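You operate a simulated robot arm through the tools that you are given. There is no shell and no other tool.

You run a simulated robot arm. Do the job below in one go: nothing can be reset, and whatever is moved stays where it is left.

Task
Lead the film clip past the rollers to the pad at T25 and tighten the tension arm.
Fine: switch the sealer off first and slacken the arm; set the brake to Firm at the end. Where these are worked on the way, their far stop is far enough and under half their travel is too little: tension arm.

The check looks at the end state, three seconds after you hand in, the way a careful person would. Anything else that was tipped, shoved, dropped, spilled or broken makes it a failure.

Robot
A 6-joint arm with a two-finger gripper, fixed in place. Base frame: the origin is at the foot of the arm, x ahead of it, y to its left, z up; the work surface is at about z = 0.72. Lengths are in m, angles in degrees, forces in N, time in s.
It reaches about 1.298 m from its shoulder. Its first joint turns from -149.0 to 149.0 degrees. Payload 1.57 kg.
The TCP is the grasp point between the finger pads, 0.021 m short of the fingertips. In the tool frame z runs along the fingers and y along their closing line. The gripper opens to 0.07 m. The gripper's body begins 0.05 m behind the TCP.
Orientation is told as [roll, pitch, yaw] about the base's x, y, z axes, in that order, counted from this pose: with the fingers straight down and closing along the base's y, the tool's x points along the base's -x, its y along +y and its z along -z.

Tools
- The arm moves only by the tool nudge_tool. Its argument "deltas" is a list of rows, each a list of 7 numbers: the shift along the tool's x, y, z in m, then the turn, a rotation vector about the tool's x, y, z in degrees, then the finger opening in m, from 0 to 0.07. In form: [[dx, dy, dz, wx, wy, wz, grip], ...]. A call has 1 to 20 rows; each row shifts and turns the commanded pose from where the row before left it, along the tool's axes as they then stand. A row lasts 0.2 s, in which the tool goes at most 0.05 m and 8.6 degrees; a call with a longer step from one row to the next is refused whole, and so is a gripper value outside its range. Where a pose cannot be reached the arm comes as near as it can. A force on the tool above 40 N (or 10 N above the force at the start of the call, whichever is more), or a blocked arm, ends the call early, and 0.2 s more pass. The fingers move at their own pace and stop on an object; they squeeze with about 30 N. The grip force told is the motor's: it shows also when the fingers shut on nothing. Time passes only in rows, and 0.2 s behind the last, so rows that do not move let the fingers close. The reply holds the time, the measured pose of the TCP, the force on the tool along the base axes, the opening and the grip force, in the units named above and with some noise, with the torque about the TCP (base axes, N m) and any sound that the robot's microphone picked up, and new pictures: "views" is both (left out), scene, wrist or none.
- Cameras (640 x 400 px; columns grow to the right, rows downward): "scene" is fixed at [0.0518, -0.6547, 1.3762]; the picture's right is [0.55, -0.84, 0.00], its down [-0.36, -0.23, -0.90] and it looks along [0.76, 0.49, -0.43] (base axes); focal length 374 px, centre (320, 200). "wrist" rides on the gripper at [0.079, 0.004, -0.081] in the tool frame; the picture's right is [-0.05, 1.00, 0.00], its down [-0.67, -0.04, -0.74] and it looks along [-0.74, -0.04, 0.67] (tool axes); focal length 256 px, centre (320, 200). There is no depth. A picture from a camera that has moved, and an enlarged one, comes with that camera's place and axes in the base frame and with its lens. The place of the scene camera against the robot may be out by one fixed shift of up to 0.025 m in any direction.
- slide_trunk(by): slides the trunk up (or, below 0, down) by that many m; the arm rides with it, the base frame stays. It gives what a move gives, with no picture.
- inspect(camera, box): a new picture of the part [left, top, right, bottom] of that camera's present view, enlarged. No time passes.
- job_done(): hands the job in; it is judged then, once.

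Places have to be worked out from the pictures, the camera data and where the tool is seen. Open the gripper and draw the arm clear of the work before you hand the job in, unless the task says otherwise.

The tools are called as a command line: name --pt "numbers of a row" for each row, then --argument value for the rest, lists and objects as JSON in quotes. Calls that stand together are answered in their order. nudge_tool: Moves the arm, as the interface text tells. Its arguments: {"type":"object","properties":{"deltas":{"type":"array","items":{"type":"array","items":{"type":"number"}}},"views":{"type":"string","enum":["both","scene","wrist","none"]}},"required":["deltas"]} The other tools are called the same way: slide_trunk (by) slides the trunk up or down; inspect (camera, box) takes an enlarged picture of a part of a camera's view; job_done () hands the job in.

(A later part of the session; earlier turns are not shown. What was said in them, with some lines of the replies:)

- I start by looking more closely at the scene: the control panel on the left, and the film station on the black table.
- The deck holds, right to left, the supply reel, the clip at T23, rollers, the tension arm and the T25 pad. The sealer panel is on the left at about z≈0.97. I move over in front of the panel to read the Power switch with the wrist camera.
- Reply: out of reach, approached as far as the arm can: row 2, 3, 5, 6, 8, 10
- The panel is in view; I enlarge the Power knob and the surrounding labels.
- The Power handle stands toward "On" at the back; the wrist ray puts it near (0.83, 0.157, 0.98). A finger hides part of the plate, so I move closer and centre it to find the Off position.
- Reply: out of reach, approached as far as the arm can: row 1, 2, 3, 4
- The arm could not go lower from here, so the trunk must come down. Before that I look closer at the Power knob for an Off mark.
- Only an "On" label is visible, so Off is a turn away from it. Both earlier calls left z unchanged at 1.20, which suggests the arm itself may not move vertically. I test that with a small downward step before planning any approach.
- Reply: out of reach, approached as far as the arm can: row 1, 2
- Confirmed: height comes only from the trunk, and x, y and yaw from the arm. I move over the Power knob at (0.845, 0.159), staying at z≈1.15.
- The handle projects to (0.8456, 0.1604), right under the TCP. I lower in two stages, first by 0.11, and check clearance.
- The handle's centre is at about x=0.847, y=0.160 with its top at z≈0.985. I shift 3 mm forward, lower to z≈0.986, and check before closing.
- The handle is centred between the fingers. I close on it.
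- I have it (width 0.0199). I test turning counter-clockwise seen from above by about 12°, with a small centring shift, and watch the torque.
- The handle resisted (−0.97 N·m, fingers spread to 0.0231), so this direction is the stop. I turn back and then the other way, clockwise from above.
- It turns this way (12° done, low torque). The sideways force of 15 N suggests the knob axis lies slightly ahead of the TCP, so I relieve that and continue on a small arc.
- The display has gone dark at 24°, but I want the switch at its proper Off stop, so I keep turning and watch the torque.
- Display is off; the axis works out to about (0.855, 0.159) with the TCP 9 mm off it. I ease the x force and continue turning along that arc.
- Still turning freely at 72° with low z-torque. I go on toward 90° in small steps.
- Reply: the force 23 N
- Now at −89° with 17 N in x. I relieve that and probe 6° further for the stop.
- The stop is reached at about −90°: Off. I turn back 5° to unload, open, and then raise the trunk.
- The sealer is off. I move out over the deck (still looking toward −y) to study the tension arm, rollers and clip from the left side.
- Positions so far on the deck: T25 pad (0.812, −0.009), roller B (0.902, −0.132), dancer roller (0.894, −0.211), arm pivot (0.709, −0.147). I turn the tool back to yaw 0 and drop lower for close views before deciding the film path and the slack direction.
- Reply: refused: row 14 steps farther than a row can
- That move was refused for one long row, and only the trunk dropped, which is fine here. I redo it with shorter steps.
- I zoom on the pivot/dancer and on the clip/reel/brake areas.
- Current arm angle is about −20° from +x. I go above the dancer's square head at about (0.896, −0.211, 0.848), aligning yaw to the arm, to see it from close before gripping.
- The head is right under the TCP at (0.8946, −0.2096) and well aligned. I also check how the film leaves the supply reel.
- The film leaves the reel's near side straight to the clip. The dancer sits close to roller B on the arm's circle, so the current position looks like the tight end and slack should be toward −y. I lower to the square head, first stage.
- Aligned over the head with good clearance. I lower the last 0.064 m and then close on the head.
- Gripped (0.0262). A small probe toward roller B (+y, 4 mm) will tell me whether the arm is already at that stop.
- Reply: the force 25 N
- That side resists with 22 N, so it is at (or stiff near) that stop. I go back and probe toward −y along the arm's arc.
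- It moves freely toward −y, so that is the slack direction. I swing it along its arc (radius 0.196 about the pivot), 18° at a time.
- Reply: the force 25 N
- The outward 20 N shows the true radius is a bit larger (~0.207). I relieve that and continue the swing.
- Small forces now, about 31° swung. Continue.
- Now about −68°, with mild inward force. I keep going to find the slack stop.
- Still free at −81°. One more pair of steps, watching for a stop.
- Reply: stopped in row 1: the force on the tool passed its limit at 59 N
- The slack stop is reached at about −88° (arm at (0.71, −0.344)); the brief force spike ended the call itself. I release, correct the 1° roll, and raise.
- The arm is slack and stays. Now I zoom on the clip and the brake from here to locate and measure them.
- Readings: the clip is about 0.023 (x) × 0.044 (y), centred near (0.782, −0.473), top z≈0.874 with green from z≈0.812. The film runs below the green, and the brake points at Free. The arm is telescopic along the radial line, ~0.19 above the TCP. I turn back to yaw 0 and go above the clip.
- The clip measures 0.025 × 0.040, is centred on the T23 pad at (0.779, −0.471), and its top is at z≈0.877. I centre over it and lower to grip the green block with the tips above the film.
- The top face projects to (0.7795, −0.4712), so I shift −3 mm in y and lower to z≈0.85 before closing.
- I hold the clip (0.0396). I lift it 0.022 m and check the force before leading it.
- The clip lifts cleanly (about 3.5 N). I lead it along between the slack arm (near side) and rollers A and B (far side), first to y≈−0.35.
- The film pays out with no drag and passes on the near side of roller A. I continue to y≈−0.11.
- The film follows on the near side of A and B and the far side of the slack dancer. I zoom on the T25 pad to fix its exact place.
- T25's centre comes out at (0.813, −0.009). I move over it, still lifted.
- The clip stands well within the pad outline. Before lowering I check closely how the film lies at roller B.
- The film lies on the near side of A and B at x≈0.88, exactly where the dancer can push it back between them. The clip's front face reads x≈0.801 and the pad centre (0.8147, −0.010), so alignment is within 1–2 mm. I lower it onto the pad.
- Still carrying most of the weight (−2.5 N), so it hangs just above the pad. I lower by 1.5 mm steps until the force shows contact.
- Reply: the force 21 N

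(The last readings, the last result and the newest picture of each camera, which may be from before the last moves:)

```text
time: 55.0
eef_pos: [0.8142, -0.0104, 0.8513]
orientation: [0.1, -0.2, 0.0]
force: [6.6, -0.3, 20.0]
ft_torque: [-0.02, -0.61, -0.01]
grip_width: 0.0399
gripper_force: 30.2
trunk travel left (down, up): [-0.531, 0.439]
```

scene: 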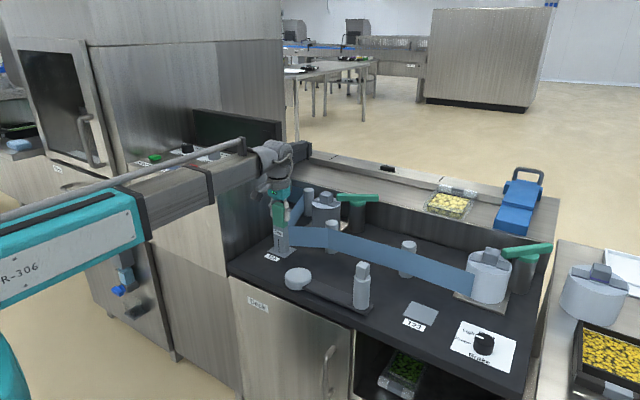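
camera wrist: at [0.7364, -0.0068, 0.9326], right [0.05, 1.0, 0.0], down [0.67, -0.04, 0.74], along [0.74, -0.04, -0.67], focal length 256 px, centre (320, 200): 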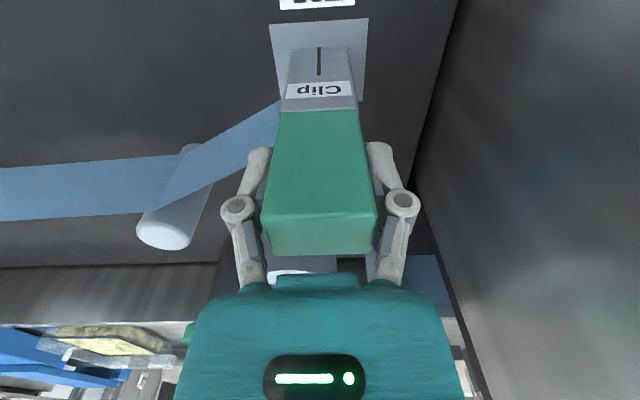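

Contact is clear (about +20 N), so the clip is down on the pad. I ease up 1 mm to unload and then open the fingers.

slide_trunk --by 0.001

nudge_tool --pt "0 0 0 0 0 0 0.03" --views "none"

```text
time: 55.5
eef_pos: [0.8137, -0.0099, 0.851]
orientation: [0.0, 0.1, -0.1]
force: [2.1, -0.2, 6.4]
ft_torque: [0.0, -0.3, 0.01]
grip_width: 0.0397
gripper_force: 29.7
trunk travel left (down, up): [-0.532, 0.438]
```

```text
time: 56.0
eef_pos: [0.8145, -0.0104, 0.8511]
orientation: [0.1, 0.2, 0.1]
force: [1.4, 0.3, 4.8]
ft_torque: [0.03, -0.06, -0.01]
grip_width: 0.0397
gripper_force: 30.1
trunk travel left (down, up): [-0.532, 0.438]
```

The clip rests with about 5 N on it. I open slowly, both fingers evenly, and look.

nudge_tool --pt "0 0 0 0 0 0 0.045" --pt "0 0 0 0 0 0 0.055" --pt "0 0 0 0 0 0 0.065" --pt "0 0 0 0 0 0 0.065" --views "both"

```text
time: 57.0
eef_pos: [0.8163, -0.0108, 0.8501]
orientation: [-0.1, 0.1, 0.0]
force: [0.7, 0.3, -0.2]
ft_torque: [0.0, -0.01, 0.0]
grip_width: 0.0648
gripper_force: 0.0
trunk travel left (down, up): [-0.532, 0.438]
camera wrist: at [0.7362, -0.0067, 0.9323], right [0.05, 1.0, 0.0], down [0.67, -0.04, 0.74], along [0.74, -0.04, -0.67], focal length 256 px, centre (320, 200)
```

scene: 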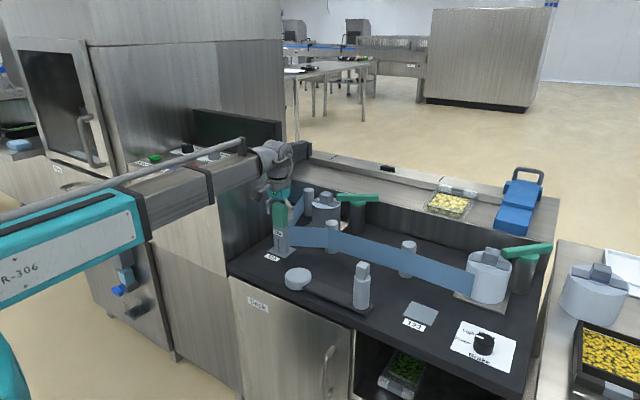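
wrist: 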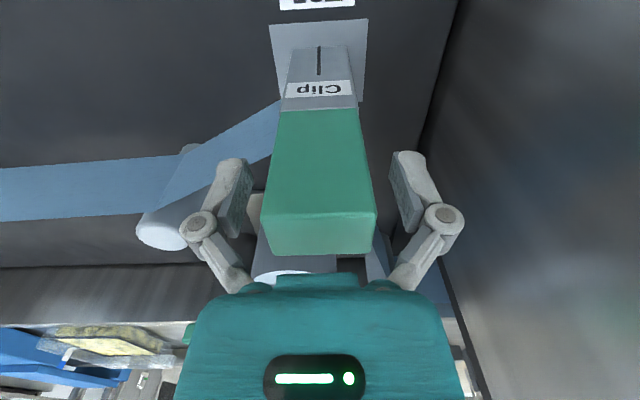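

The clip stands free. Something blue also appears behind the clip now; I zoom in to see what it is.

inspect --camera "scene" --box '[255, 180, 375, 270]'

inspect --camera "wrist" --box '[230, 180, 480, 320]'

```text
4.44 times, centred on (315, 225) of scene
camera zoom: at [0.0518, -0.6547, 1.3762], right [0.55, -0.84, 0.0], down [-0.36, -0.23, -0.9], along [0.76, 0.49, -0.43], focal length 1661 px, centre (342, 89)
```

zoom: 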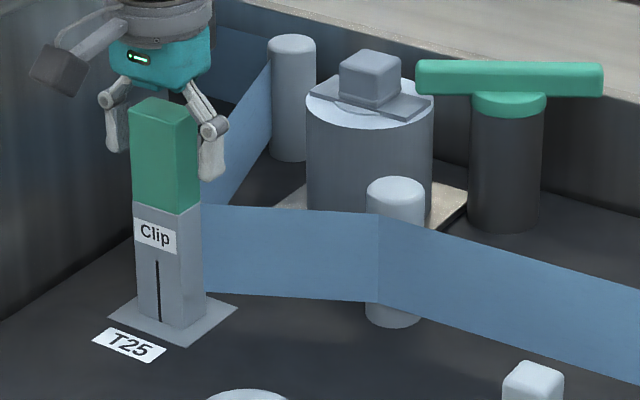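

```text
2.56 times, centred on (355, 250) of wrist
camera zoom: at [0.7362, -0.0067, 0.9323], right [0.05, 1.0, 0.0], down [0.67, -0.04, 0.74], along [0.74, -0.04, -0.67], focal length 655 px, centre (230, 72)
```

zoom: 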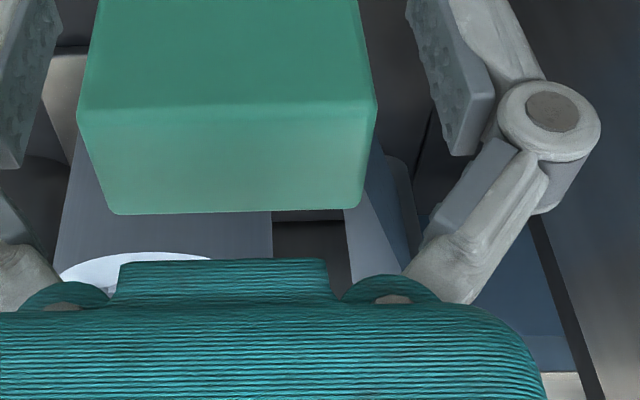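

When the clip seated on T25, the film joined on past the left roller, which confirms it is seated. I raise clear and go back to the dancer head.

slide_trunk --by 0.13

nudge_tool --pt "0.0 -0.045 0 0 0 0 0.065" --pt "0.01 -0.045 0 0 0 0 0.065" --pt "0.015 -0.045 0 0 0 0 0.065" --pt "0.015 -0.045 0 0 0 0 0.065" --pt "0.015 -0.045 0 0 0 0 0.065" --pt "0.015 -0.045 0 0 0 0 0.065" --views "both"

```text
time: 58.5
eef_pos: [0.8153, -0.0105, 0.9805]
orientation: [0.0, 0.1, 0.1]
force: [0.7, 0.4, -0.7]
ft_torque: [0.01, 0.05, -0.03]
grip_width: 0.0651
gripper_force: 0.1
trunk travel left (down, up): [-0.662, 0.308]
```

```text
time: 59.9
eef_pos: [0.7432, -0.2816, 0.9814]
orientation: [0.0, 0.2, 0.0]
force: [0.2, -1.0, 0.5]
ft_torque: [-0.03, 0.0, 0.0]
grip_width: 0.0649
gripper_force: 0.2
trunk travel left (down, up): [-0.662, 0.308]
camera wrist: at [0.6646, -0.2785, 1.0623], right [0.05, 1.0, 0.0], down [0.67, -0.04, 0.74], along [0.74, -0.04, -0.67], focal length 256 px, centre (320, 200)
```

scene: 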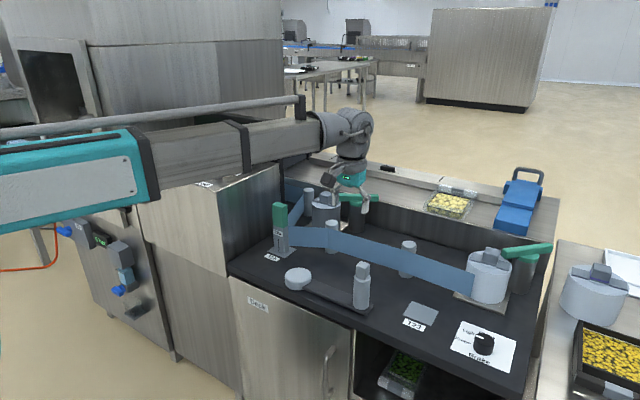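
wrist: 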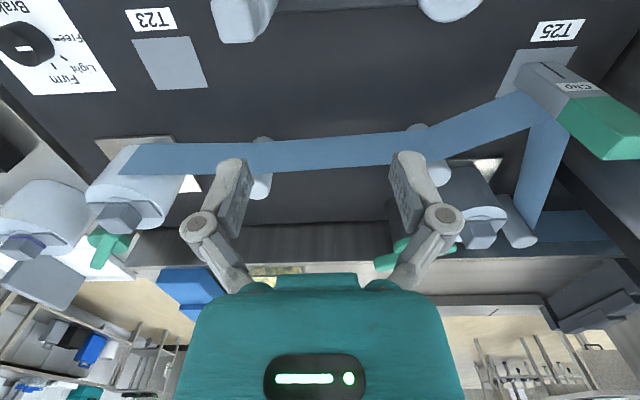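

Everything stands as intended. I move above the dancer head at (0.711, −0.346), turn to yaw −90 and lower to z≈0.905 to check alignment.

nudge_tool --pt "0.0165 -0.032 0 0 0 0 0.05" --pt "0.0165 -0.032 0 0 0 0 0.05" --pt "0 0 0 0 0 8.2 0.05" --pt "0 0 0 0 0 8.2 0.05" --pt "0 0 0 0 0 8.2 0.05" --pt "0 0 0 0 0 8.2 0.05" --pt "0 0 0 0 0 8.2 0.05" --pt "0 0 0 0 0 8.2 0.05" --pt "0 0 0 0 0 8.2 0.05" --pt "0 0 0 0 0 8.2 0.05" --pt "0 0 0 0 0 8.2 0.05" --pt "0 0 0 0 0 8.0 0.05" --pt "0 0 0 0 0 8.0 0.05" --views "none"

slide_trunk --by -0.075

nudge_tool --pt "0 0 0 0 0 0 0.05" --views "both"

```text
time: 62.7
eef_pos: [0.711, -0.3444, 0.9813]
orientation: [-0.1, 0.0, -89.9]
force: [-0.2, -0.1, 0.2]
ft_torque: [0.0, 0.03, -0.03]
grip_width: 0.0499
gripper_force: 0.0
trunk travel left (down, up): [-0.662, 0.308]
```

```text
time: 63.9
eef_pos: [0.7127, -0.345, 0.9052]
orientation: [-0.1, 0.1, -89.8]
force: [-0.8, -0.4, -1.1]
ft_torque: [0.0, 0.01, -0.02]
grip_width: 0.05
gripper_force: 0.0
trunk travel left (down, up): [-0.587, 0.383]
```

```text
time: 64.2
eef_pos: [0.7114, -0.3448, 0.9062]
orientation: [-0.1, 0.1, -89.7]
force: [0.4, 0.2, 0.2]
ft_torque: [0.0, 0.0, 0.0]
grip_width: 0.0503
gripper_force: 0.1
trunk travel left (down, up): [-0.587, 0.383]
camera wrist: at [0.7165, -0.2659, 0.9873], right [1.0, -0.05, 0.0], down [-0.03, -0.67, 0.74], along [-0.04, -0.74, -0.67], focal length 256 px, centre (320, 200)
```

scene: 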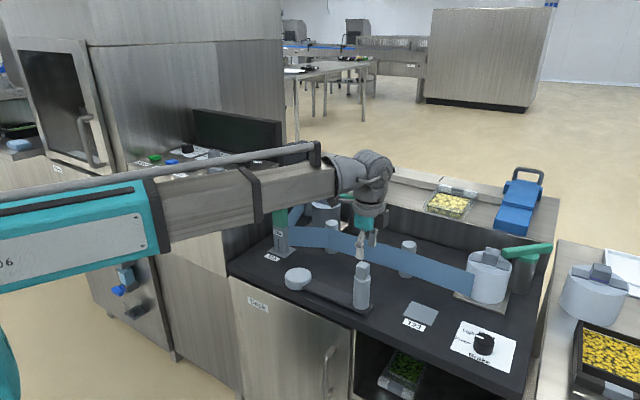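
wrist: 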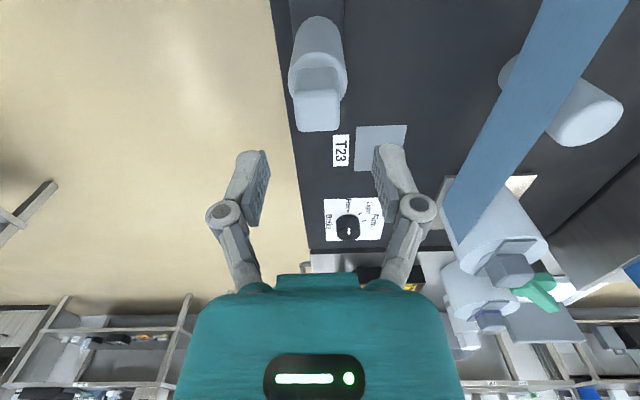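

The head projects to (0.7104, −0.340), so I shift 4 mm toward the pivot, lower to z≈0.847 and grip.

nudge_tool --pt "0.004 -0.001 0 0 0 0 0.05" --views "none"

slide_trunk --by -0.059

nudge_tool --pt "0 0 0 0 0 0 0.01" --pt "0 0 0 0 0 0 0.01" --pt "0 0 0 0 0 0 0.01" --views "wrist"

```text
time: 64.7
eef_pos: [0.7107, -0.3417, 0.9066]
orientation: [-0.1, -0.1, -89.8]
force: [0.4, 0.1, 0.3]
ft_torque: [0.02, -0.04, 0.01]
grip_width: 0.0502
gripper_force: 0.1
trunk travel left (down, up): [-0.587, 0.383]
```

```text
time: 65.6
eef_pos: [0.71, -0.34, 0.846]
orientation: [0.0, -0.1, -89.7]
force: [-0.4, -0.5, 0.3]
ft_torque: [0.02, 0.02, -0.02]
grip_width: 0.0499
gripper_force: 0.0
trunk travel left (down, up): [-0.528, 0.442]
```

```text
time: 66.4
eef_pos: [0.7113, -0.3403, 0.8462]
orientation: [-0.1, 0.0, -89.8]
force: [-0.1, -0.2, 2.5]
ft_torque: [-0.08, 0.04, 0.0]
grip_width: 0.0259
gripper_force: 31.6
trunk travel left (down, up): [-0.528, 0.442]
camera wrist: at [0.7155, -0.2618, 0.9284], right [1.0, -0.05, 0.0], down [-0.03, -0.67, 0.74], along [-0.04, -0.74, -0.67], focal length 256 px, centre (320, 200)
```

wrist: 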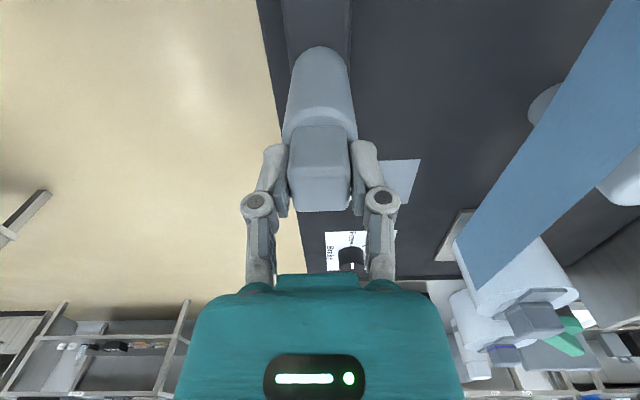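

Gripped (0.0259). The two head positions give radius ≈0.199 about (0.708, −0.141). I swing the arm back, tightening, 24° at a time.

nudge_tool --pt "0.0011 0.0208 0 0 0 -6 0.01" --pt "0.0011 0.0208 0 0 0 -6 0.01" --pt "0.0011 0.0208 0 0 0 -6 0.01" --pt "0.0011 0.0208 0 0 0 -6 0.01" --views "scene"

```text
time: 67.4
eef_pos: [0.7936, -0.3214, 0.8469]
orientation: [0.0, 0.1, -65.7]
force: [-4.7, 3.4, -1.5]
ft_torque: [-0.45, 0.13, 0.34]
grip_width: 0.0263
gripper_force: 32.2
trunk travel left (down, up): [-0.528, 0.442]
```

scene: 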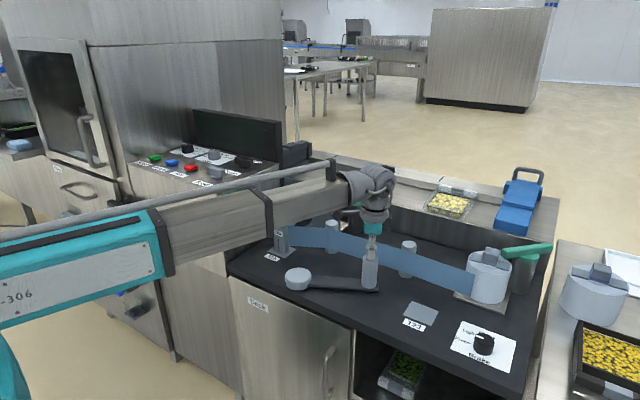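

Moving easily with small forces. I continue another 24°.

nudge_tool --pt "0.0011 0.0208 0 0 0 -6 0.01" --pt "0.0011 0.0208 0 0 0 -6 0.01" --pt "0.0011 0.0208 0 0 0 -6 0.01" --pt "0.0011 0.0208 0 0 0 -6 0.01" --views "both"

```text
time: 68.4
eef_pos: [0.8573, -0.2722, 0.8475]
orientation: [-0.1, 0.2, -41.8]
force: [-20.0, 13.6, -13.8]
ft_torque: [0.05, 0.26, 0.44]
grip_width: 0.0264
gripper_force: 31.7
trunk travel left (down, up): [-0.528, 0.442]
camera wrist: at [0.8022, -0.217, 0.9288], right [0.7, 0.71, 0.0], down [0.48, -0.47, 0.74], along [0.53, -0.52, -0.67], focal length 256 px, centre (320, 200)
```

scene: 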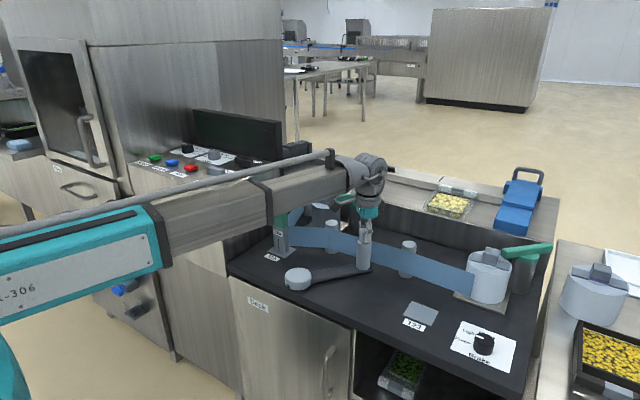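
wrist: 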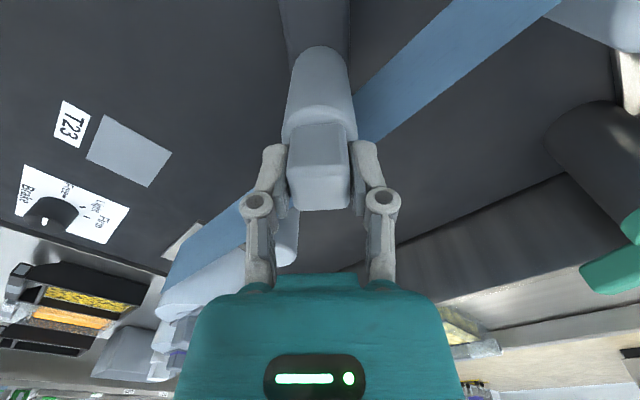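

The 24 N inward is an arc mismatch, with the film now near the dancer. I relieve 4 mm inward and go another 12°.

nudge_tool --pt "0.004 0 0 0 0 0 0.01" --pt "0.001 0.0205 0 0 0 -6 0.01" --pt "0.001 0.0205 0 0 0 -6 0.01" --views "both"

```text
time: 69.2
eef_pos: [0.8806, -0.238, 0.8467]
orientation: [0.0, -0.1, -29.8]
force: [-0.1, -4.2, 3.9]
ft_torque: [-0.51, -0.21, 0.43]
grip_width: 0.0263
gripper_force: 31.5
trunk travel left (down, up): [-0.528, 0.442]
camera wrist: at [0.8147, -0.1945, 0.9283], right [0.54, 0.84, 0.0], down [0.56, -0.36, 0.75], along [0.63, -0.4, -0.67], focal length 256 px, centre (320, 200)
```

scene: 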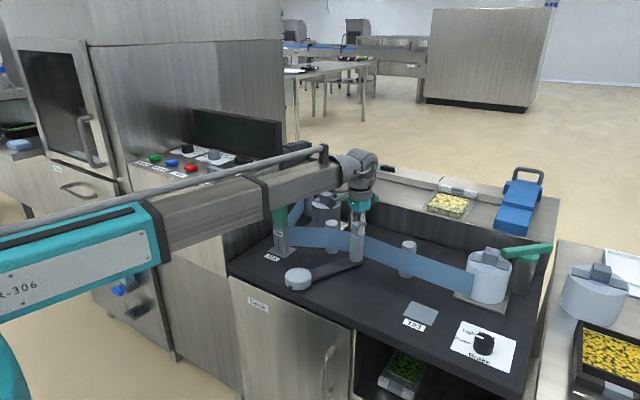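
wrist: 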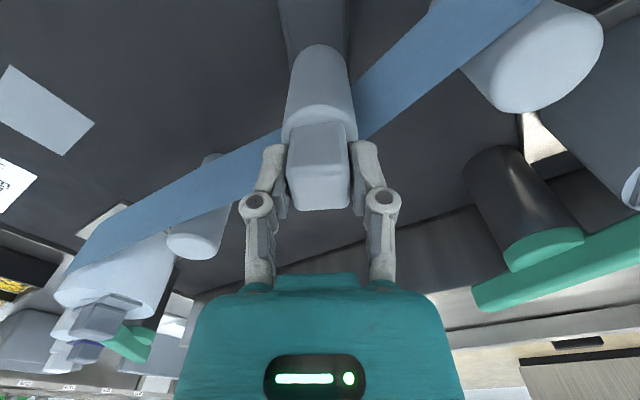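

The film now wraps the far side of the dancer. I go the last ~9° in smaller steps toward the tight stop.

nudge_tool --pt "0.0008 0.0172 0 0 0 -5 0.01" --pt "0.0003 0.0105 0 0 0 -3 0.01" --views "both"

```text
time: 69.8
eef_pos: [0.8908, -0.2121, 0.8465]
orientation: [0.0, 0.1, -21.8]
force: [1.1, -3.1, 4.9]
ft_torque: [-0.3, -0.54, 0.5]
grip_width: 0.0267
gripper_force: 31.6
trunk travel left (down, up): [-0.528, 0.442]
camera wrist: at [0.8201, -0.1792, 0.9285], right [0.42, 0.91, 0.0], down [0.61, -0.28, 0.74], along [0.68, -0.31, -0.67], focal length 256 px, centre (320, 200)
```

scene: 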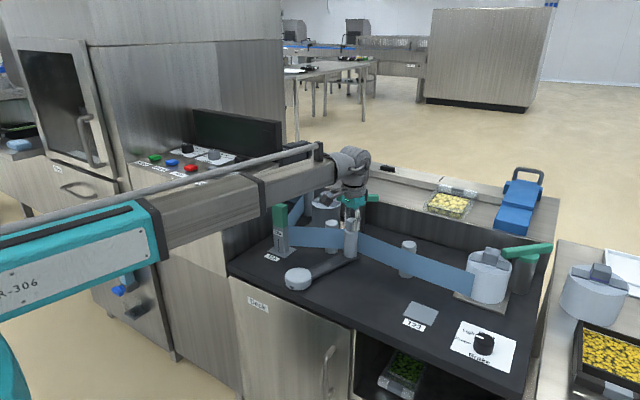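
wrist: 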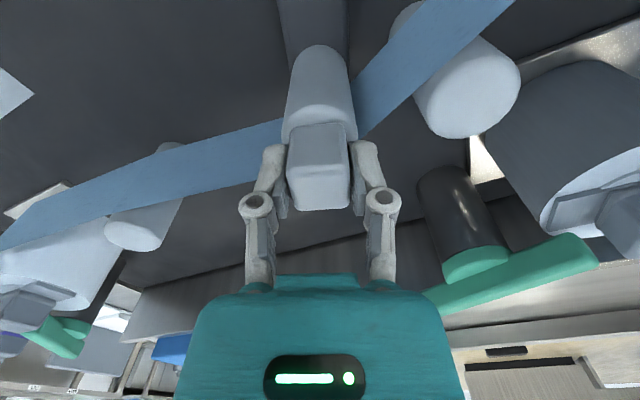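

Almost at the start position (0.895, −0.210). One more small step to feel the stop.

nudge_tool --pt "0 0.0025 0 0 0 -0.7 0.01" --views "none"

nudge_tool --pt "0 0.0025 0 0 0 -0.7 0.01" --views "none"

```text
time: 70.2
eef_pos: [0.8916, -0.2094, 0.847]
orientation: [0.0, 0.2, -21.1]
force: [0.4, -2.2, 3.0]
ft_torque: [-0.1, -0.5, 0.26]
grip_width: 0.0268
gripper_force: 32.2
trunk travel left (down, up): [-0.528, 0.442]
```

```text
time: 70.6
eef_pos: [0.8918, -0.2097, 0.8476]
orientation: [-0.1, 0.1, -20.4]
force: [-5.4, -5.7, 0.9]
ft_torque: [-0.1, -0.1, 0.2]
grip_width: 0.0264
gripper_force: 31.5
trunk travel left (down, up): [-0.528, 0.442]
```

It has stopped advancing. One more 2.5 mm to confirm the stop firmly before I let go.

nudge_tool --pt "0 0.0025 0 0 0 0 0.01" --views "none"

```text
time: 71.0
eef_pos: [0.892, -0.2082, 0.8465]
orientation: [-0.3, 0.1, -20.4]
force: [-13.3, -16.9, -1.7]
ft_torque: [-0.34, 0.2, 0.69]
grip_width: 0.0263
gripper_force: 31.5
trunk travel left (down, up): [-0.528, 0.442]
```

Tight stop confirmed (about 21 N). I relax 3 mm, open the fingers, and look before rising.

nudge_tool --pt "0 -0.003 0 0 0 0 0.01" --pt "0 0 0 0 0 0 0.05" --pt "0 0 0 0 0 0 0.05" --pt "0 0 0 0 0 0 0.05" --views "wrist"

slide_trunk --by 0.15

nudge_tool --pt "0.04 0 0 0 0 0 0.07" --pt "0.04 0 0 0 0 0 0.07" --views "both"

```text
time: 72.0
eef_pos: [0.8922, -0.2098, 0.8473]
orientation: [-0.1, 0.2, -20.4]
force: [0.1, 0.1, 0.5]
ft_torque: [-0.02, -0.01, 0.04]
grip_width: 0.0499
gripper_force: 0.1
trunk travel left (down, up): [-0.528, 0.442]
camera wrist: at [0.8214, -0.178, 0.9282], right [0.4, 0.92, 0.0], down [0.61, -0.27, 0.74], along [0.68, -0.3, -0.67], focal length 256 px, centre (320, 200)
```

wrist: 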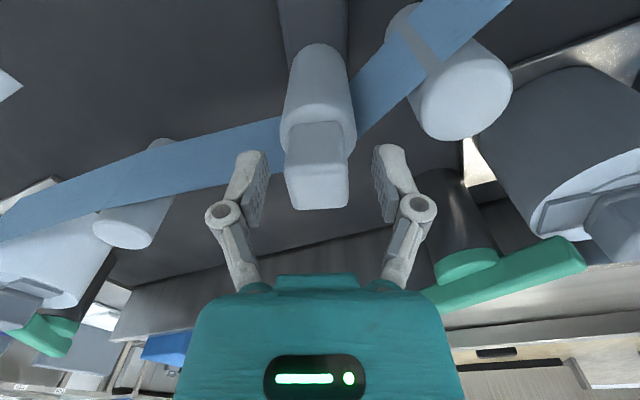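

```text
time: 73.8
eef_pos: [0.8934, -0.2096, 0.9967]
orientation: [0.0, 0.0, -20.4]
force: [0.1, 0.0, -0.5]
ft_torque: [0.0, 0.03, -0.01]
grip_width: 0.05
gripper_force: 0.1
trunk travel left (down, up): [-0.678, 0.292]
```

```text
time: 74.4
eef_pos: [0.8152, -0.1805, 0.9972]
orientation: [0.0, 0.0, -20.5]
force: [0.4, -0.4, 0.6]
ft_torque: [0.0, 0.03, 0.01]
grip_width: 0.0699
gripper_force: 0.0
trunk travel left (down, up): [-0.678, 0.292]
camera wrist: at [0.7426, -0.149, 1.0786], right [0.4, 0.92, 0.0], down [0.61, -0.27, 0.74], along [0.68, -0.3, -0.67], focal length 256 px, centre (320, 200)
```

scene: 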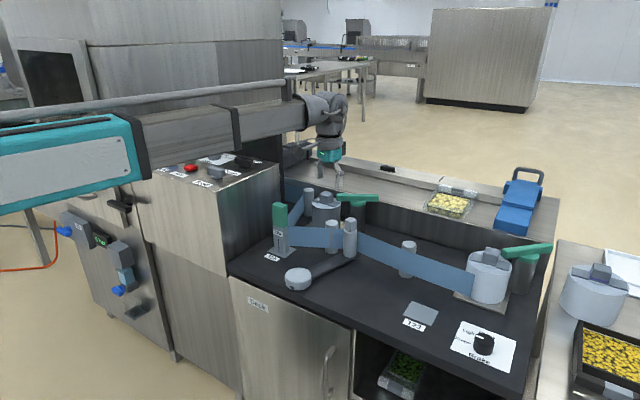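
wrist: 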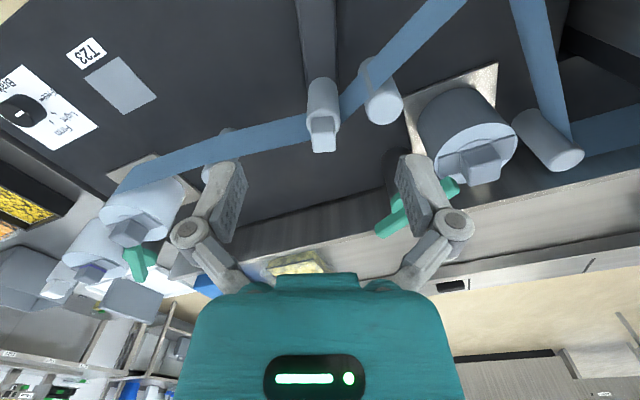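

The film runs near A, round the far side of the dancer, near B, to the clip, and on. Now the brake: I return to yaw 0 and move toward the knob at about (0.743, −0.617).

nudge_tool --pt "0 0 0 0 0 -6.9 0.07" --pt "0 0 0 0 0 -6.8 0.07" --pt "0 0 0 0 0 -6.8 0.07" --pt "0.0115 -0.0425 0 0 0 0 0.07" --pt "0.0115 -0.0425 0 0 0 0 0.07" --pt "0.0115 -0.0425 0 0 0 0 0.07" --pt "0.0115 -0.0425 0 0 0 0 0.07" --pt "0.0115 -0.0425 0 0 0 0 0.07" --pt "0.0115 -0.0425 0 0 0 0 0.07" --pt "0.0115 -0.0425 0 0 0 0 0.07" --pt "0.0115 -0.0425 0 0 0 0 0.07" --pt "0.0115 -0.0425 0 0 0 0 0.07" --pt "0.0115 -0.0425 0 0 0 0 0.07" --views "both"

inspect --camera "wrist" --box '[230, 20, 410, 160]'

```text
time: 77.2
eef_pos: [0.7035, -0.61, 0.9981]
orientation: [0.0, 0.1, 0.2]
force: [0.4, -0.4, -0.8]
ft_torque: [0.01, -0.01, -0.02]
grip_width: 0.0699
gripper_force: 0.0
trunk travel left (down, up): [-0.678, 0.292]
camera wrist: at [0.6245, -0.6068, 1.0782], right [0.05, 1.0, 0.0], down [0.67, -0.03, 0.74], along [0.74, -0.04, -0.67], focal length 256 px, centre (320, 200)
```

scene: 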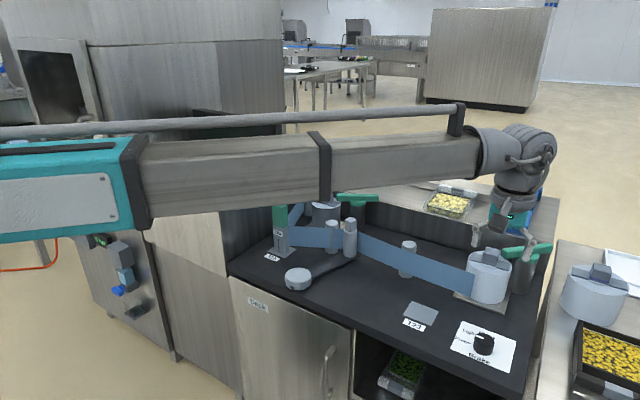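
wrist: 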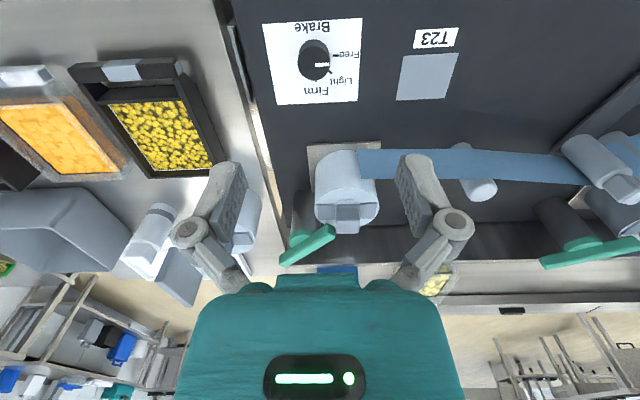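

```text
2.86 times, centred on (320, 90) of wrist
camera zoom: at [0.6245, -0.6068, 1.0782], right [0.05, 1.0, 0.0], down [0.67, -0.03, 0.74], along [0.74, -0.04, -0.67], focal length 731 px, centre (320, 514)
```

zoom: 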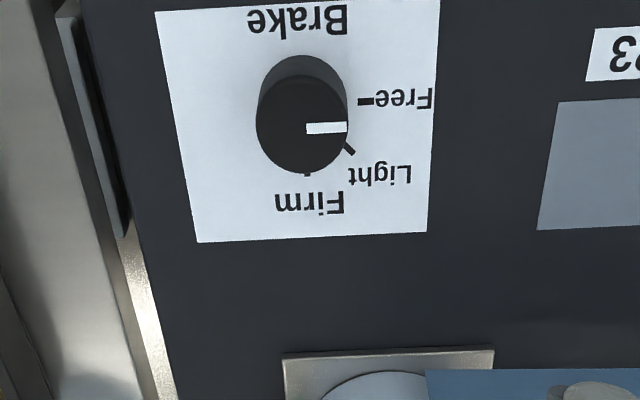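

The pointer is at Free (+y) and Firm is toward +x, so I need a 90° clockwise turn. The knob centre is (0.744, −0.622), diameter ≈0.039, top z≈0.748. I move above it and lower partway.

nudge_tool --pt "-0.0405 -0.012 0 0 0 0 0.07" --views "none"

slide_trunk --by -0.17

nudge_tool --pt "0 0 0 0 0 0 0.07" --views "both"

```text
time: 77.6
eef_pos: [0.7448, -0.6191, 0.996]
orientation: [0.0, 0.0, 0.1]
force: [0.0, -0.9, 1.0]
ft_torque: [-0.04, -0.04, -0.02]
grip_width: 0.07
gripper_force: 0.1
trunk travel left (down, up): [-0.678, 0.292]
```

```text
time: 79.5
eef_pos: [0.7438, -0.6197, 0.8264]
orientation: [0.0, 0.1, 0.1]
force: [0.8, -0.1, 0.5]
ft_torque: [-0.01, 0.01, -0.03]
grip_width: 0.0699
gripper_force: 0.1
trunk travel left (down, up): [-0.508, 0.462]
```

```text
time: 79.9
eef_pos: [0.743, -0.6187, 0.8281]
orientation: [-0.1, 0.2, 0.1]
force: [-0.5, -0.1, -0.9]
ft_torque: [0.02, 0.0, 0.01]
grip_width: 0.0699
gripper_force: 0.1
trunk travel left (down, up): [-0.508, 0.462]
camera wrist: at [0.6653, -0.6157, 0.9083], right [0.05, 1.0, 0.0], down [0.67, -0.03, 0.74], along [0.74, -0.04, -0.67], focal length 256 px, centre (320, 200)
```

scene: 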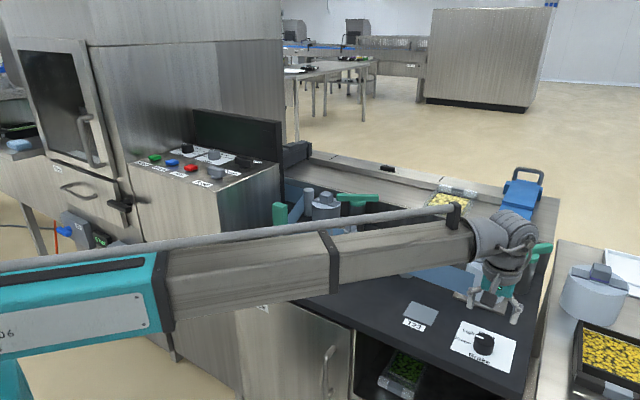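
wrist: 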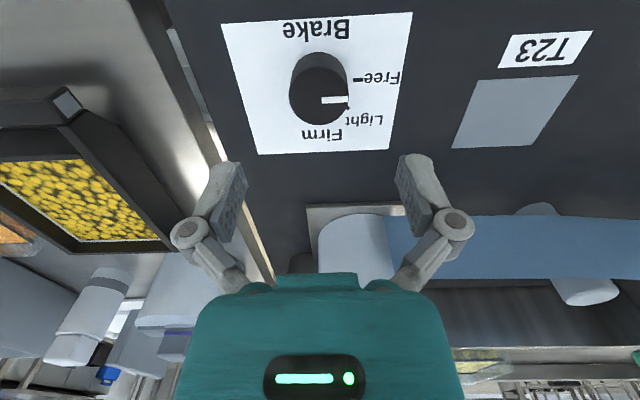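

The knob top projects to (0.745, −0.621). I trim by 2 mm, lower to z≈0.75 and grip it.

nudge_tool --pt "-0.0012 -0.002 0 0 0 0 0.07" --views "none"

slide_trunk --by -0.077

nudge_tool --pt "0 0 0 0 0 0 0.05" --views "both"

```text
time: 80.3
eef_pos: [0.7449, -0.6205, 0.8258]
orientation: [0.0, 0.1, 0.1]
force: [-0.6, 0.1, -0.4]
ft_torque: [-0.01, -0.02, -0.02]
grip_width: 0.0699
gripper_force: 0.1
trunk travel left (down, up): [-0.508, 0.462]
```

```text
time: 81.5
eef_pos: [0.745, -0.6211, 0.7499]
orientation: [0.0, 0.0, 0.1]
force: [0.3, -1.6, -0.3]
ft_torque: [-0.01, -0.04, 0.03]
grip_width: 0.0699
gripper_force: 0.1
trunk travel left (down, up): [-0.431, 0.539]
```

```text
time: 81.8
eef_pos: [0.7452, -0.6206, 0.7504]
orientation: [0.0, 0.2, 0.1]
force: [1.3, -0.1, -0.3]
ft_torque: [0.02, -0.03, 0.0]
grip_width: 0.0501
gripper_force: 0.0
trunk travel left (down, up): [-0.431, 0.539]
camera wrist: at [0.6669, -0.6174, 0.8313], right [0.05, 1.0, 0.0], down [0.67, -0.03, 0.74], along [0.74, -0.04, -0.67], focal length 256 px, centre (320, 200)
```

scene: 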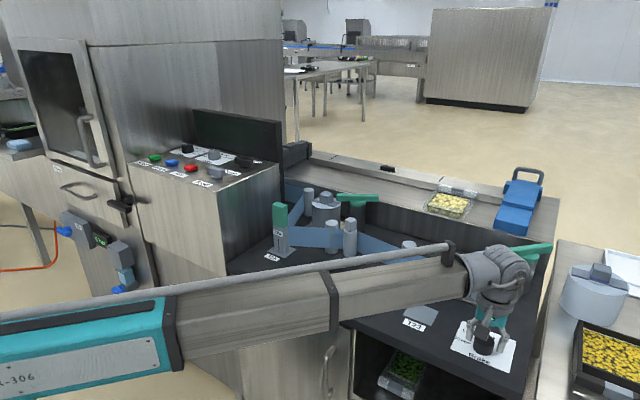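
wrist: 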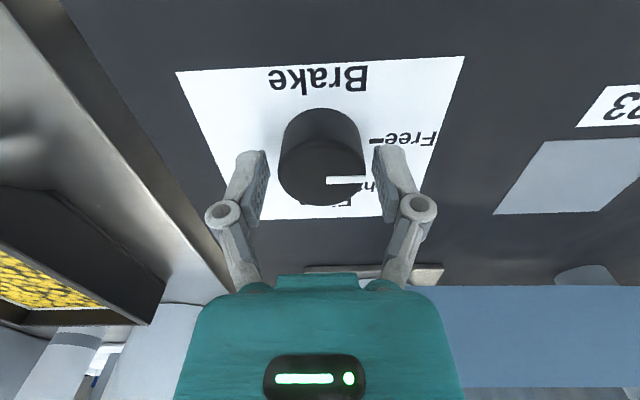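

Well centred. I close on the knob.

nudge_tool --pt "0.001 0 0 0 0 0 0.025" --pt "0 0 0 0 0 0 0.025" --pt "0 0 0 0 0 0 0.025" --views "none"

nudge_tool --pt "0 0 0 0 0 6 0.025" --pt "0 0 0 0 0 6 0.025" --views "wrist"

```text
time: 82.7
eef_pos: [0.7452, -0.6204, 0.7494]
orientation: [-0.1, 0.0, 0.2]
force: [4.8, 1.9, 2.8]
ft_torque: [0.22, 0.16, -0.04]
grip_width: 0.0393
gripper_force: 32.0
trunk travel left (down, up): [-0.431, 0.539]
```

```text
time: 83.2
eef_pos: [0.7444, -0.6201, 0.7493]
orientation: [0.0, 0.0, -12.0]
force: [4.7, 3.7, 3.4]
ft_torque: [0.1, -0.39, 0.01]
grip_width: 0.0391
gripper_force: 32.2
trunk travel left (down, up): [-0.431, 0.539]
camera wrist: at [0.6691, -0.6001, 0.8314], right [0.26, 0.97, 0.0], down [0.64, -0.17, 0.74], along [0.72, -0.19, -0.67], focal length 256 px, centre (320, 200)
```

wrist: 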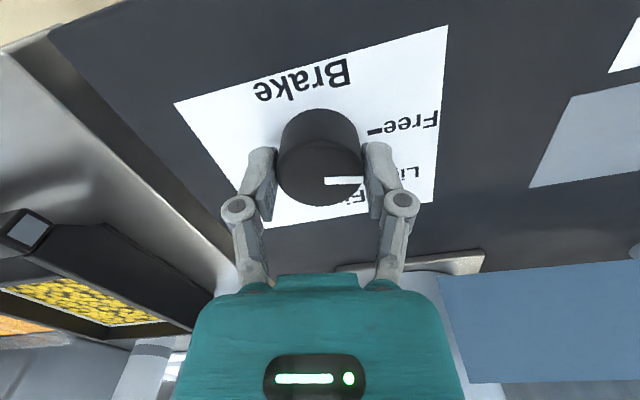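

The pointer turns with the fingers. I continue clockwise past Light toward Firm.

nudge_tool --pt "0 0 0 0 0 7 0.025" --pt "0 0 0 0 0 7 0.025" --pt "0 0 0 0 0 7 0.025" --pt "0 0 0 0 0 7 0.025" --pt "0 0 0 0 0 7 0.025" --views "wrist"

nudge_tool --pt "0 0 0 0 0 7 0.025" --pt "0 0 0 0 0 7 0.025" --pt "0 0 0 0 0 7 0.025" --pt "0 0 0 0 0 7 0.025" --pt "0 0 0 0 0 7 0.025" --views "wrist"

```text
time: 84.5
eef_pos: [0.745, -0.6197, 0.7507]
orientation: [0.0, -0.1, -47.0]
force: [8.8, 4.3, 4.2]
ft_torque: [0.02, -0.5, 0.05]
grip_width: 0.0395
gripper_force: 32.4
trunk travel left (down, up): [-0.431, 0.539]
camera wrist: at [0.6949, -0.5597, 0.8314], right [0.77, 0.64, 0.0], down [0.43, -0.51, 0.74], along [0.48, -0.57, -0.67], focal length 256 px, centre (320, 200)
```

wrist: 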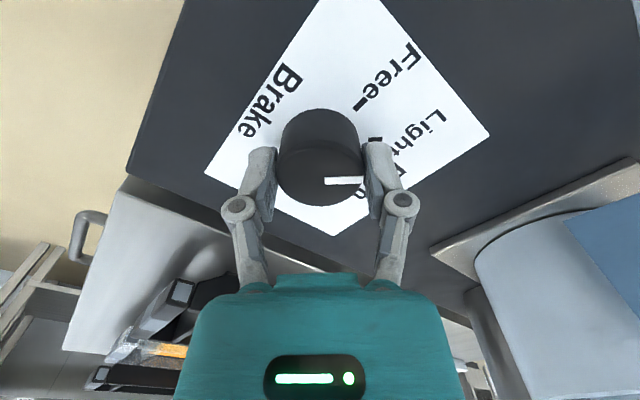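

```text
time: 85.7
eef_pos: [0.7446, -0.6209, 0.7495]
orientation: [-0.1, 0.0, -82.0]
force: [11.3, 3.1, 6.5]
ft_torque: [0.53, 0.07, -0.02]
grip_width: 0.0393
gripper_force: 32.6
trunk travel left (down, up): [-0.431, 0.539]
camera wrist: at [0.7391, -0.5414, 0.8313], right [1.0, 0.09, 0.0], down [0.06, -0.66, 0.74], along [0.06, -0.74, -0.67], focal length 256 px, centre (320, 200)
```

wrist: 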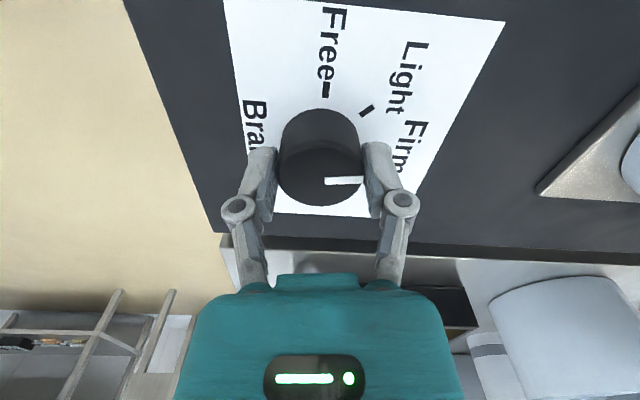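

At −82° with hardly any slip. I finish to −90° and feel for the stop.

nudge_tool --pt "0 0 0 0 0 4 0.025" --pt "0 0 0 0 0 4 0.025" --views "none"

nudge_tool --pt "0 0 0 0 0 3 0.025" --views "wrist"

```text
time: 86.2
eef_pos: [0.7447, -0.6199, 0.7499]
orientation: [0.0, 0.1, -90.0]
force: [7.6, 7.0, 2.2]
ft_torque: [0.18, -0.47, 0.01]
grip_width: 0.0393
gripper_force: 32.1
trunk travel left (down, up): [-0.431, 0.539]
```

```text
time: 86.7
eef_pos: [0.745, -0.6206, 0.7503]
orientation: [-0.1, -0.1, -92.8]
force: [8.9, 2.8, 3.6]
ft_torque: [0.0, -0.09, 0.54]
grip_width: 0.0393
gripper_force: 31.9
trunk travel left (down, up): [-0.431, 0.539]
camera wrist: at [0.7543, -0.542, 0.8311], right [0.99, -0.1, 0.0], down [-0.07, -0.66, 0.75], along [-0.08, -0.74, -0.67], focal length 256 px, centre (320, 200)
```

wrist: 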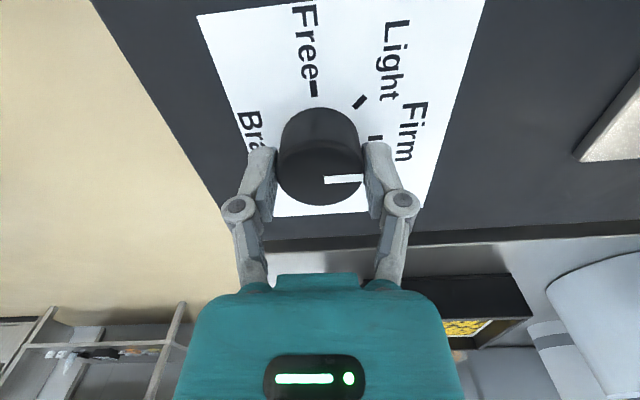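

The torque rises at −90°, so the knob is at the Firm stop. I unload 2.5°, open, rise and check the pointer.

nudge_tool --pt "0 0 0 0 0 -2.5 0.025" --pt "0 0 0 0 0 0 0.05" --pt "0 0 0 0 0 0 0.07" --pt "0 0 0 0 0 0 0.07" --pt "0 0 0 0 0 0 0.07" --views "none"

slide_trunk --by 0.25

nudge_tool --pt "0.045 0 0 0 0 0 0.07" --pt "0.045 0 0 0 0 0 0.07" --views "both"

inspect --camera "wrist" --box '[240, 0, 500, 200]'

inspect --camera "scene" --box '[230, 170, 560, 390]'

```text
time: 87.8
eef_pos: [0.7448, -0.6212, 0.7507]
orientation: [-0.1, 0.0, -90.4]
force: [-0.7, -0.7, 0.5]
ft_torque: [-0.03, -0.02, 0.0]
grip_width: 0.0701
gripper_force: 0.1
trunk travel left (down, up): [-0.431, 0.539]
```

```text
time: 90.4
eef_pos: [0.7441, -0.6205, 1.0002]
orientation: [-0.1, 0.1, -90.4]
force: [0.3, 0.4, 1.3]
ft_torque: [0.01, 0.03, 0.04]
grip_width: 0.0704
gripper_force: 0.0
trunk travel left (down, up): [-0.681, 0.289]
```

```text
time: 91.0
eef_pos: [0.7439, -0.5305, 1.0001]
orientation: [-0.1, 0.0, -90.4]
force: [0.6, -1.1, -0.9]
ft_torque: [-0.02, 0.02, 0.0]
grip_width: 0.07
gripper_force: 0.1
trunk travel left (down, up): [-0.681, 0.289]
camera wrist: at [0.7496, -0.4527, 1.0814], right [1.0, -0.06, 0.0], down [-0.04, -0.67, 0.74], along [-0.05, -0.74, -0.67], focal length 256 px, centre (320, 200)
```

scene: 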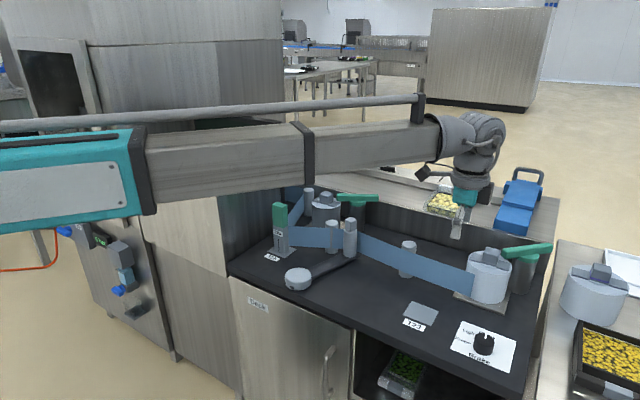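
wrist: 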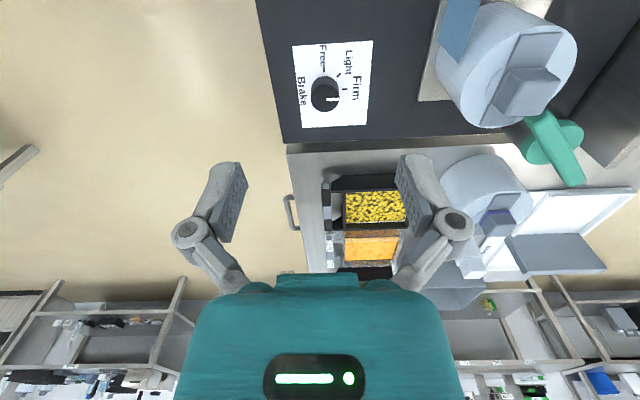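

```text
2.00 times, centred on (370, 100) of wrist
camera zoom: at [0.7496, -0.4527, 1.0814], right [1.0, -0.06, 0.0], down [-0.04, -0.67, 0.74], along [-0.05, -0.74, -0.67], focal length 512 px, centre (220, 400)
```

zoom: 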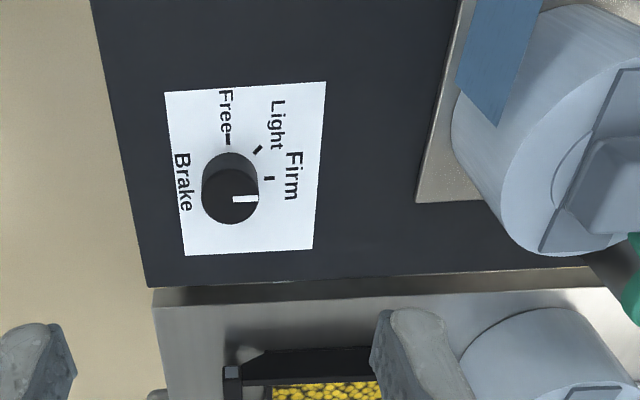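

```text
1.82 times, centred on (395, 280) of scene
camera zoom: at [0.0518, -0.6547, 1.3762], right [0.55, -0.84, 0.0], down [-0.36, -0.23, -0.9], along [0.76, 0.49, -0.43], focal length 679 px, centre (184, 54)
```

zoom: 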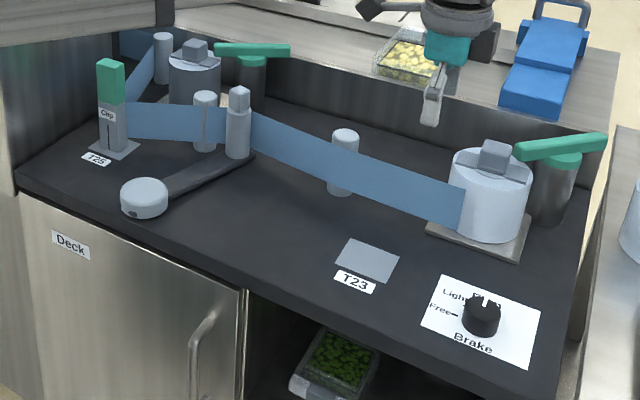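

The brake pointer is at Firm and the film path stands. I raise the arm clear to its starting height and draw it back for a final check.

slide_trunk --by 0.2

nudge_tool --pt "0 0 0 0 0 -8.2 0.07" --pt "0 0 0 0 0 -8.2 0.07" --pt "0 0 0 0 0 -8.2 0.07" --pt "0 0 0 0 0 -8.2 0.07" --pt "0 0 0 0 0 -8.2 0.07" --pt "0 0 0 0 0 -8.2 0.07" --pt "0 0 0 0 0 -8.2 0.07" --pt "0 0 0 0 0 -8.2 0.07" --pt "0 0 0 0 0 -8.2 0.07" --pt "0 0 0 0 0 -8.2 0.07" --pt "0 0 0 0 0 -8.2 0.07" --pt "0.01 0.04 0 0 0 0 0.07" --pt "0.01 0.04 0 0 0 0 0.07" --pt "0.01 0.04 0 0 0 0 0.07" --pt "0.01 0.04 0 0 0 0 0.07" --views "both"

inspect --camera "scene" --box '[240, 180, 420, 300]'

inspect --camera "wrist" --box '[120, 0, 560, 230]'

inspect --camera "scene" --box '[120, 100, 300, 212]'

```text
time: 93.2
eef_pos: [0.7442, -0.5313, 1.1988]
orientation: [-0.1, 0.1, -90.4]
force: [0.2, 0.8, -0.9]
ft_torque: [0.01, -0.02, 0.03]
grip_width: 0.0702
gripper_force: 0.0
trunk travel left (down, up): [-0.881, 0.089]
```

```text
time: 96.4
eef_pos: [0.7039, -0.3713, 1.201]
orientation: [0.0, 0.1, -0.3]
force: [0.3, 0.2, -0.3]
ft_torque: [0.03, -0.05, 0.04]
grip_width: 0.0698
gripper_force: 0.1
trunk travel left (down, up): [-0.881, 0.089]
camera wrist: at [0.6261, -0.368, 1.2816], right [0.06, 1.0, 0.0], down [0.67, -0.04, 0.74], along [0.74, -0.04, -0.67], focal length 256 px, centre (320, 200)
```

scene: 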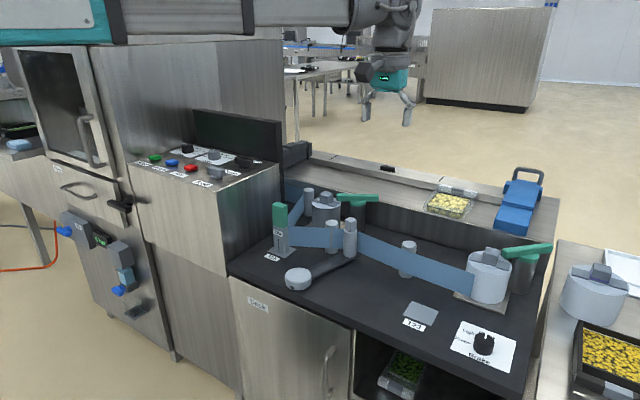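
wrist: 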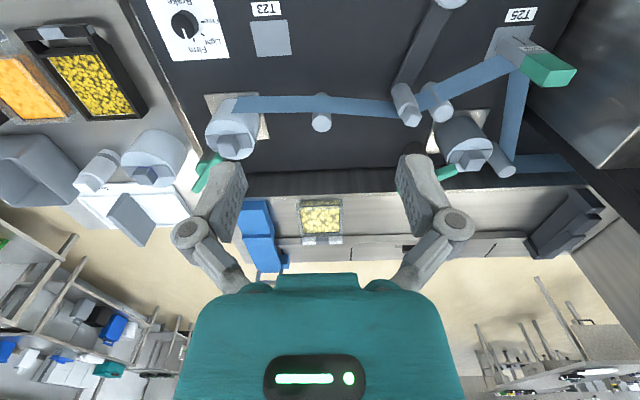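

```text
3.33 times, centred on (330, 240) of scene
camera zoom: at [0.0518, -0.6547, 1.3762], right [0.55, -0.84, 0.0], down [-0.36, -0.23, -0.9], along [0.76, 0.49, -0.43], focal length 1246 px, centre (287, 67)
```

zoom: 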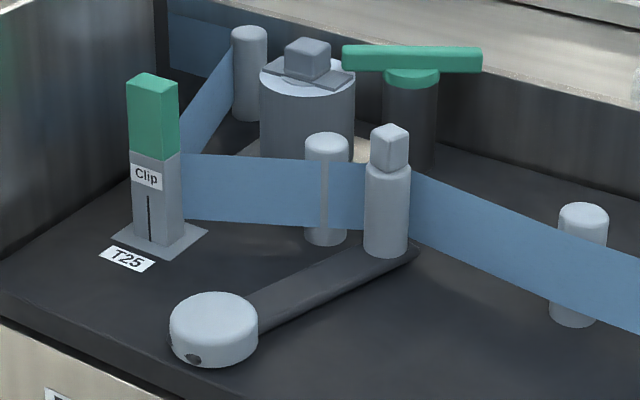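

```text
1.45 times, centred on (340, 115) of wrist
camera zoom: at [0.6261, -0.368, 1.2816], right [0.06, 1.0, 0.0], down [0.67, -0.04, 0.74], along [0.74, -0.04, -0.67], focal length 372 px, centre (291, 324)
```

zoom: 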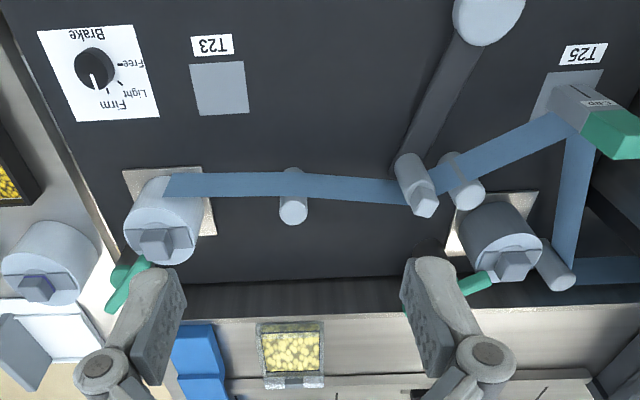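

```text
3.56 times, centred on (210, 156) of scene
camera zoom: at [0.0518, -0.6547, 1.3762], right [0.55, -0.84, 0.0], down [-0.36, -0.23, -0.9], along [0.76, 0.49, -0.43], focal length 1329 px, centre (711, 356)
```

zoom: 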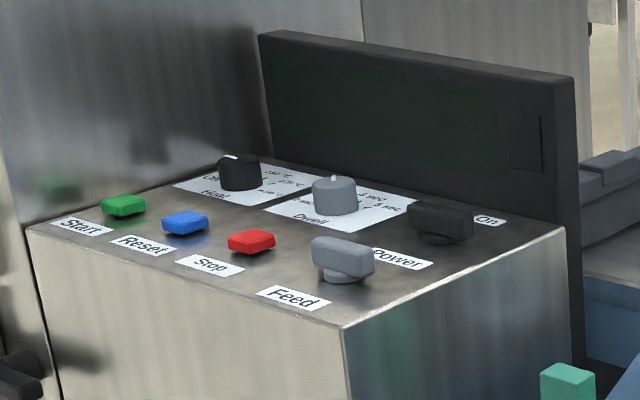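

Final check: Power is off and the display dark; the clip stands on T25; the film runs near A, round the far side of the dancer and near B. The tension arm is at its tight stop, the brake is at Firm, nothing else has been moved, and the gripper is open and clear. I hand the job in.

job_done

```text
The job is handed in.
```

The film clip is now on the pad at T25, with the film led past the rollers and the tension arm tight. I've handed the job in; no verdict has come back.

- **Sealer:** switched off first. The Power handle is at its stop a quarter turn from On, and the display is dark. There is no visible Off label, so I took the dark display as proof.
- **Tension arm:** slackened to its far stop before I moved the clip, then swung back to its tight stop afterwards. Finding the slack stop briefly put about 59 N on the tool. That ended the move, and I saw nothing damaged.
- **Film path:** the film passes the two fixed rollers on the robot's side and goes round the far side of the tension arm's roller. No threading diagram was visible, so I chose this path because it lets the tension arm press on the film.
- **Clip:** upright and centred on T25 to within a millimetre or two. Once it was down, the film appeared carried on past the left-hand roller.
- **Brake:** turned from Free to Firm, up to its stop, as the last step.

The gripper is open and drawn clear of the work, and I saw nothing else moved or disturbed.
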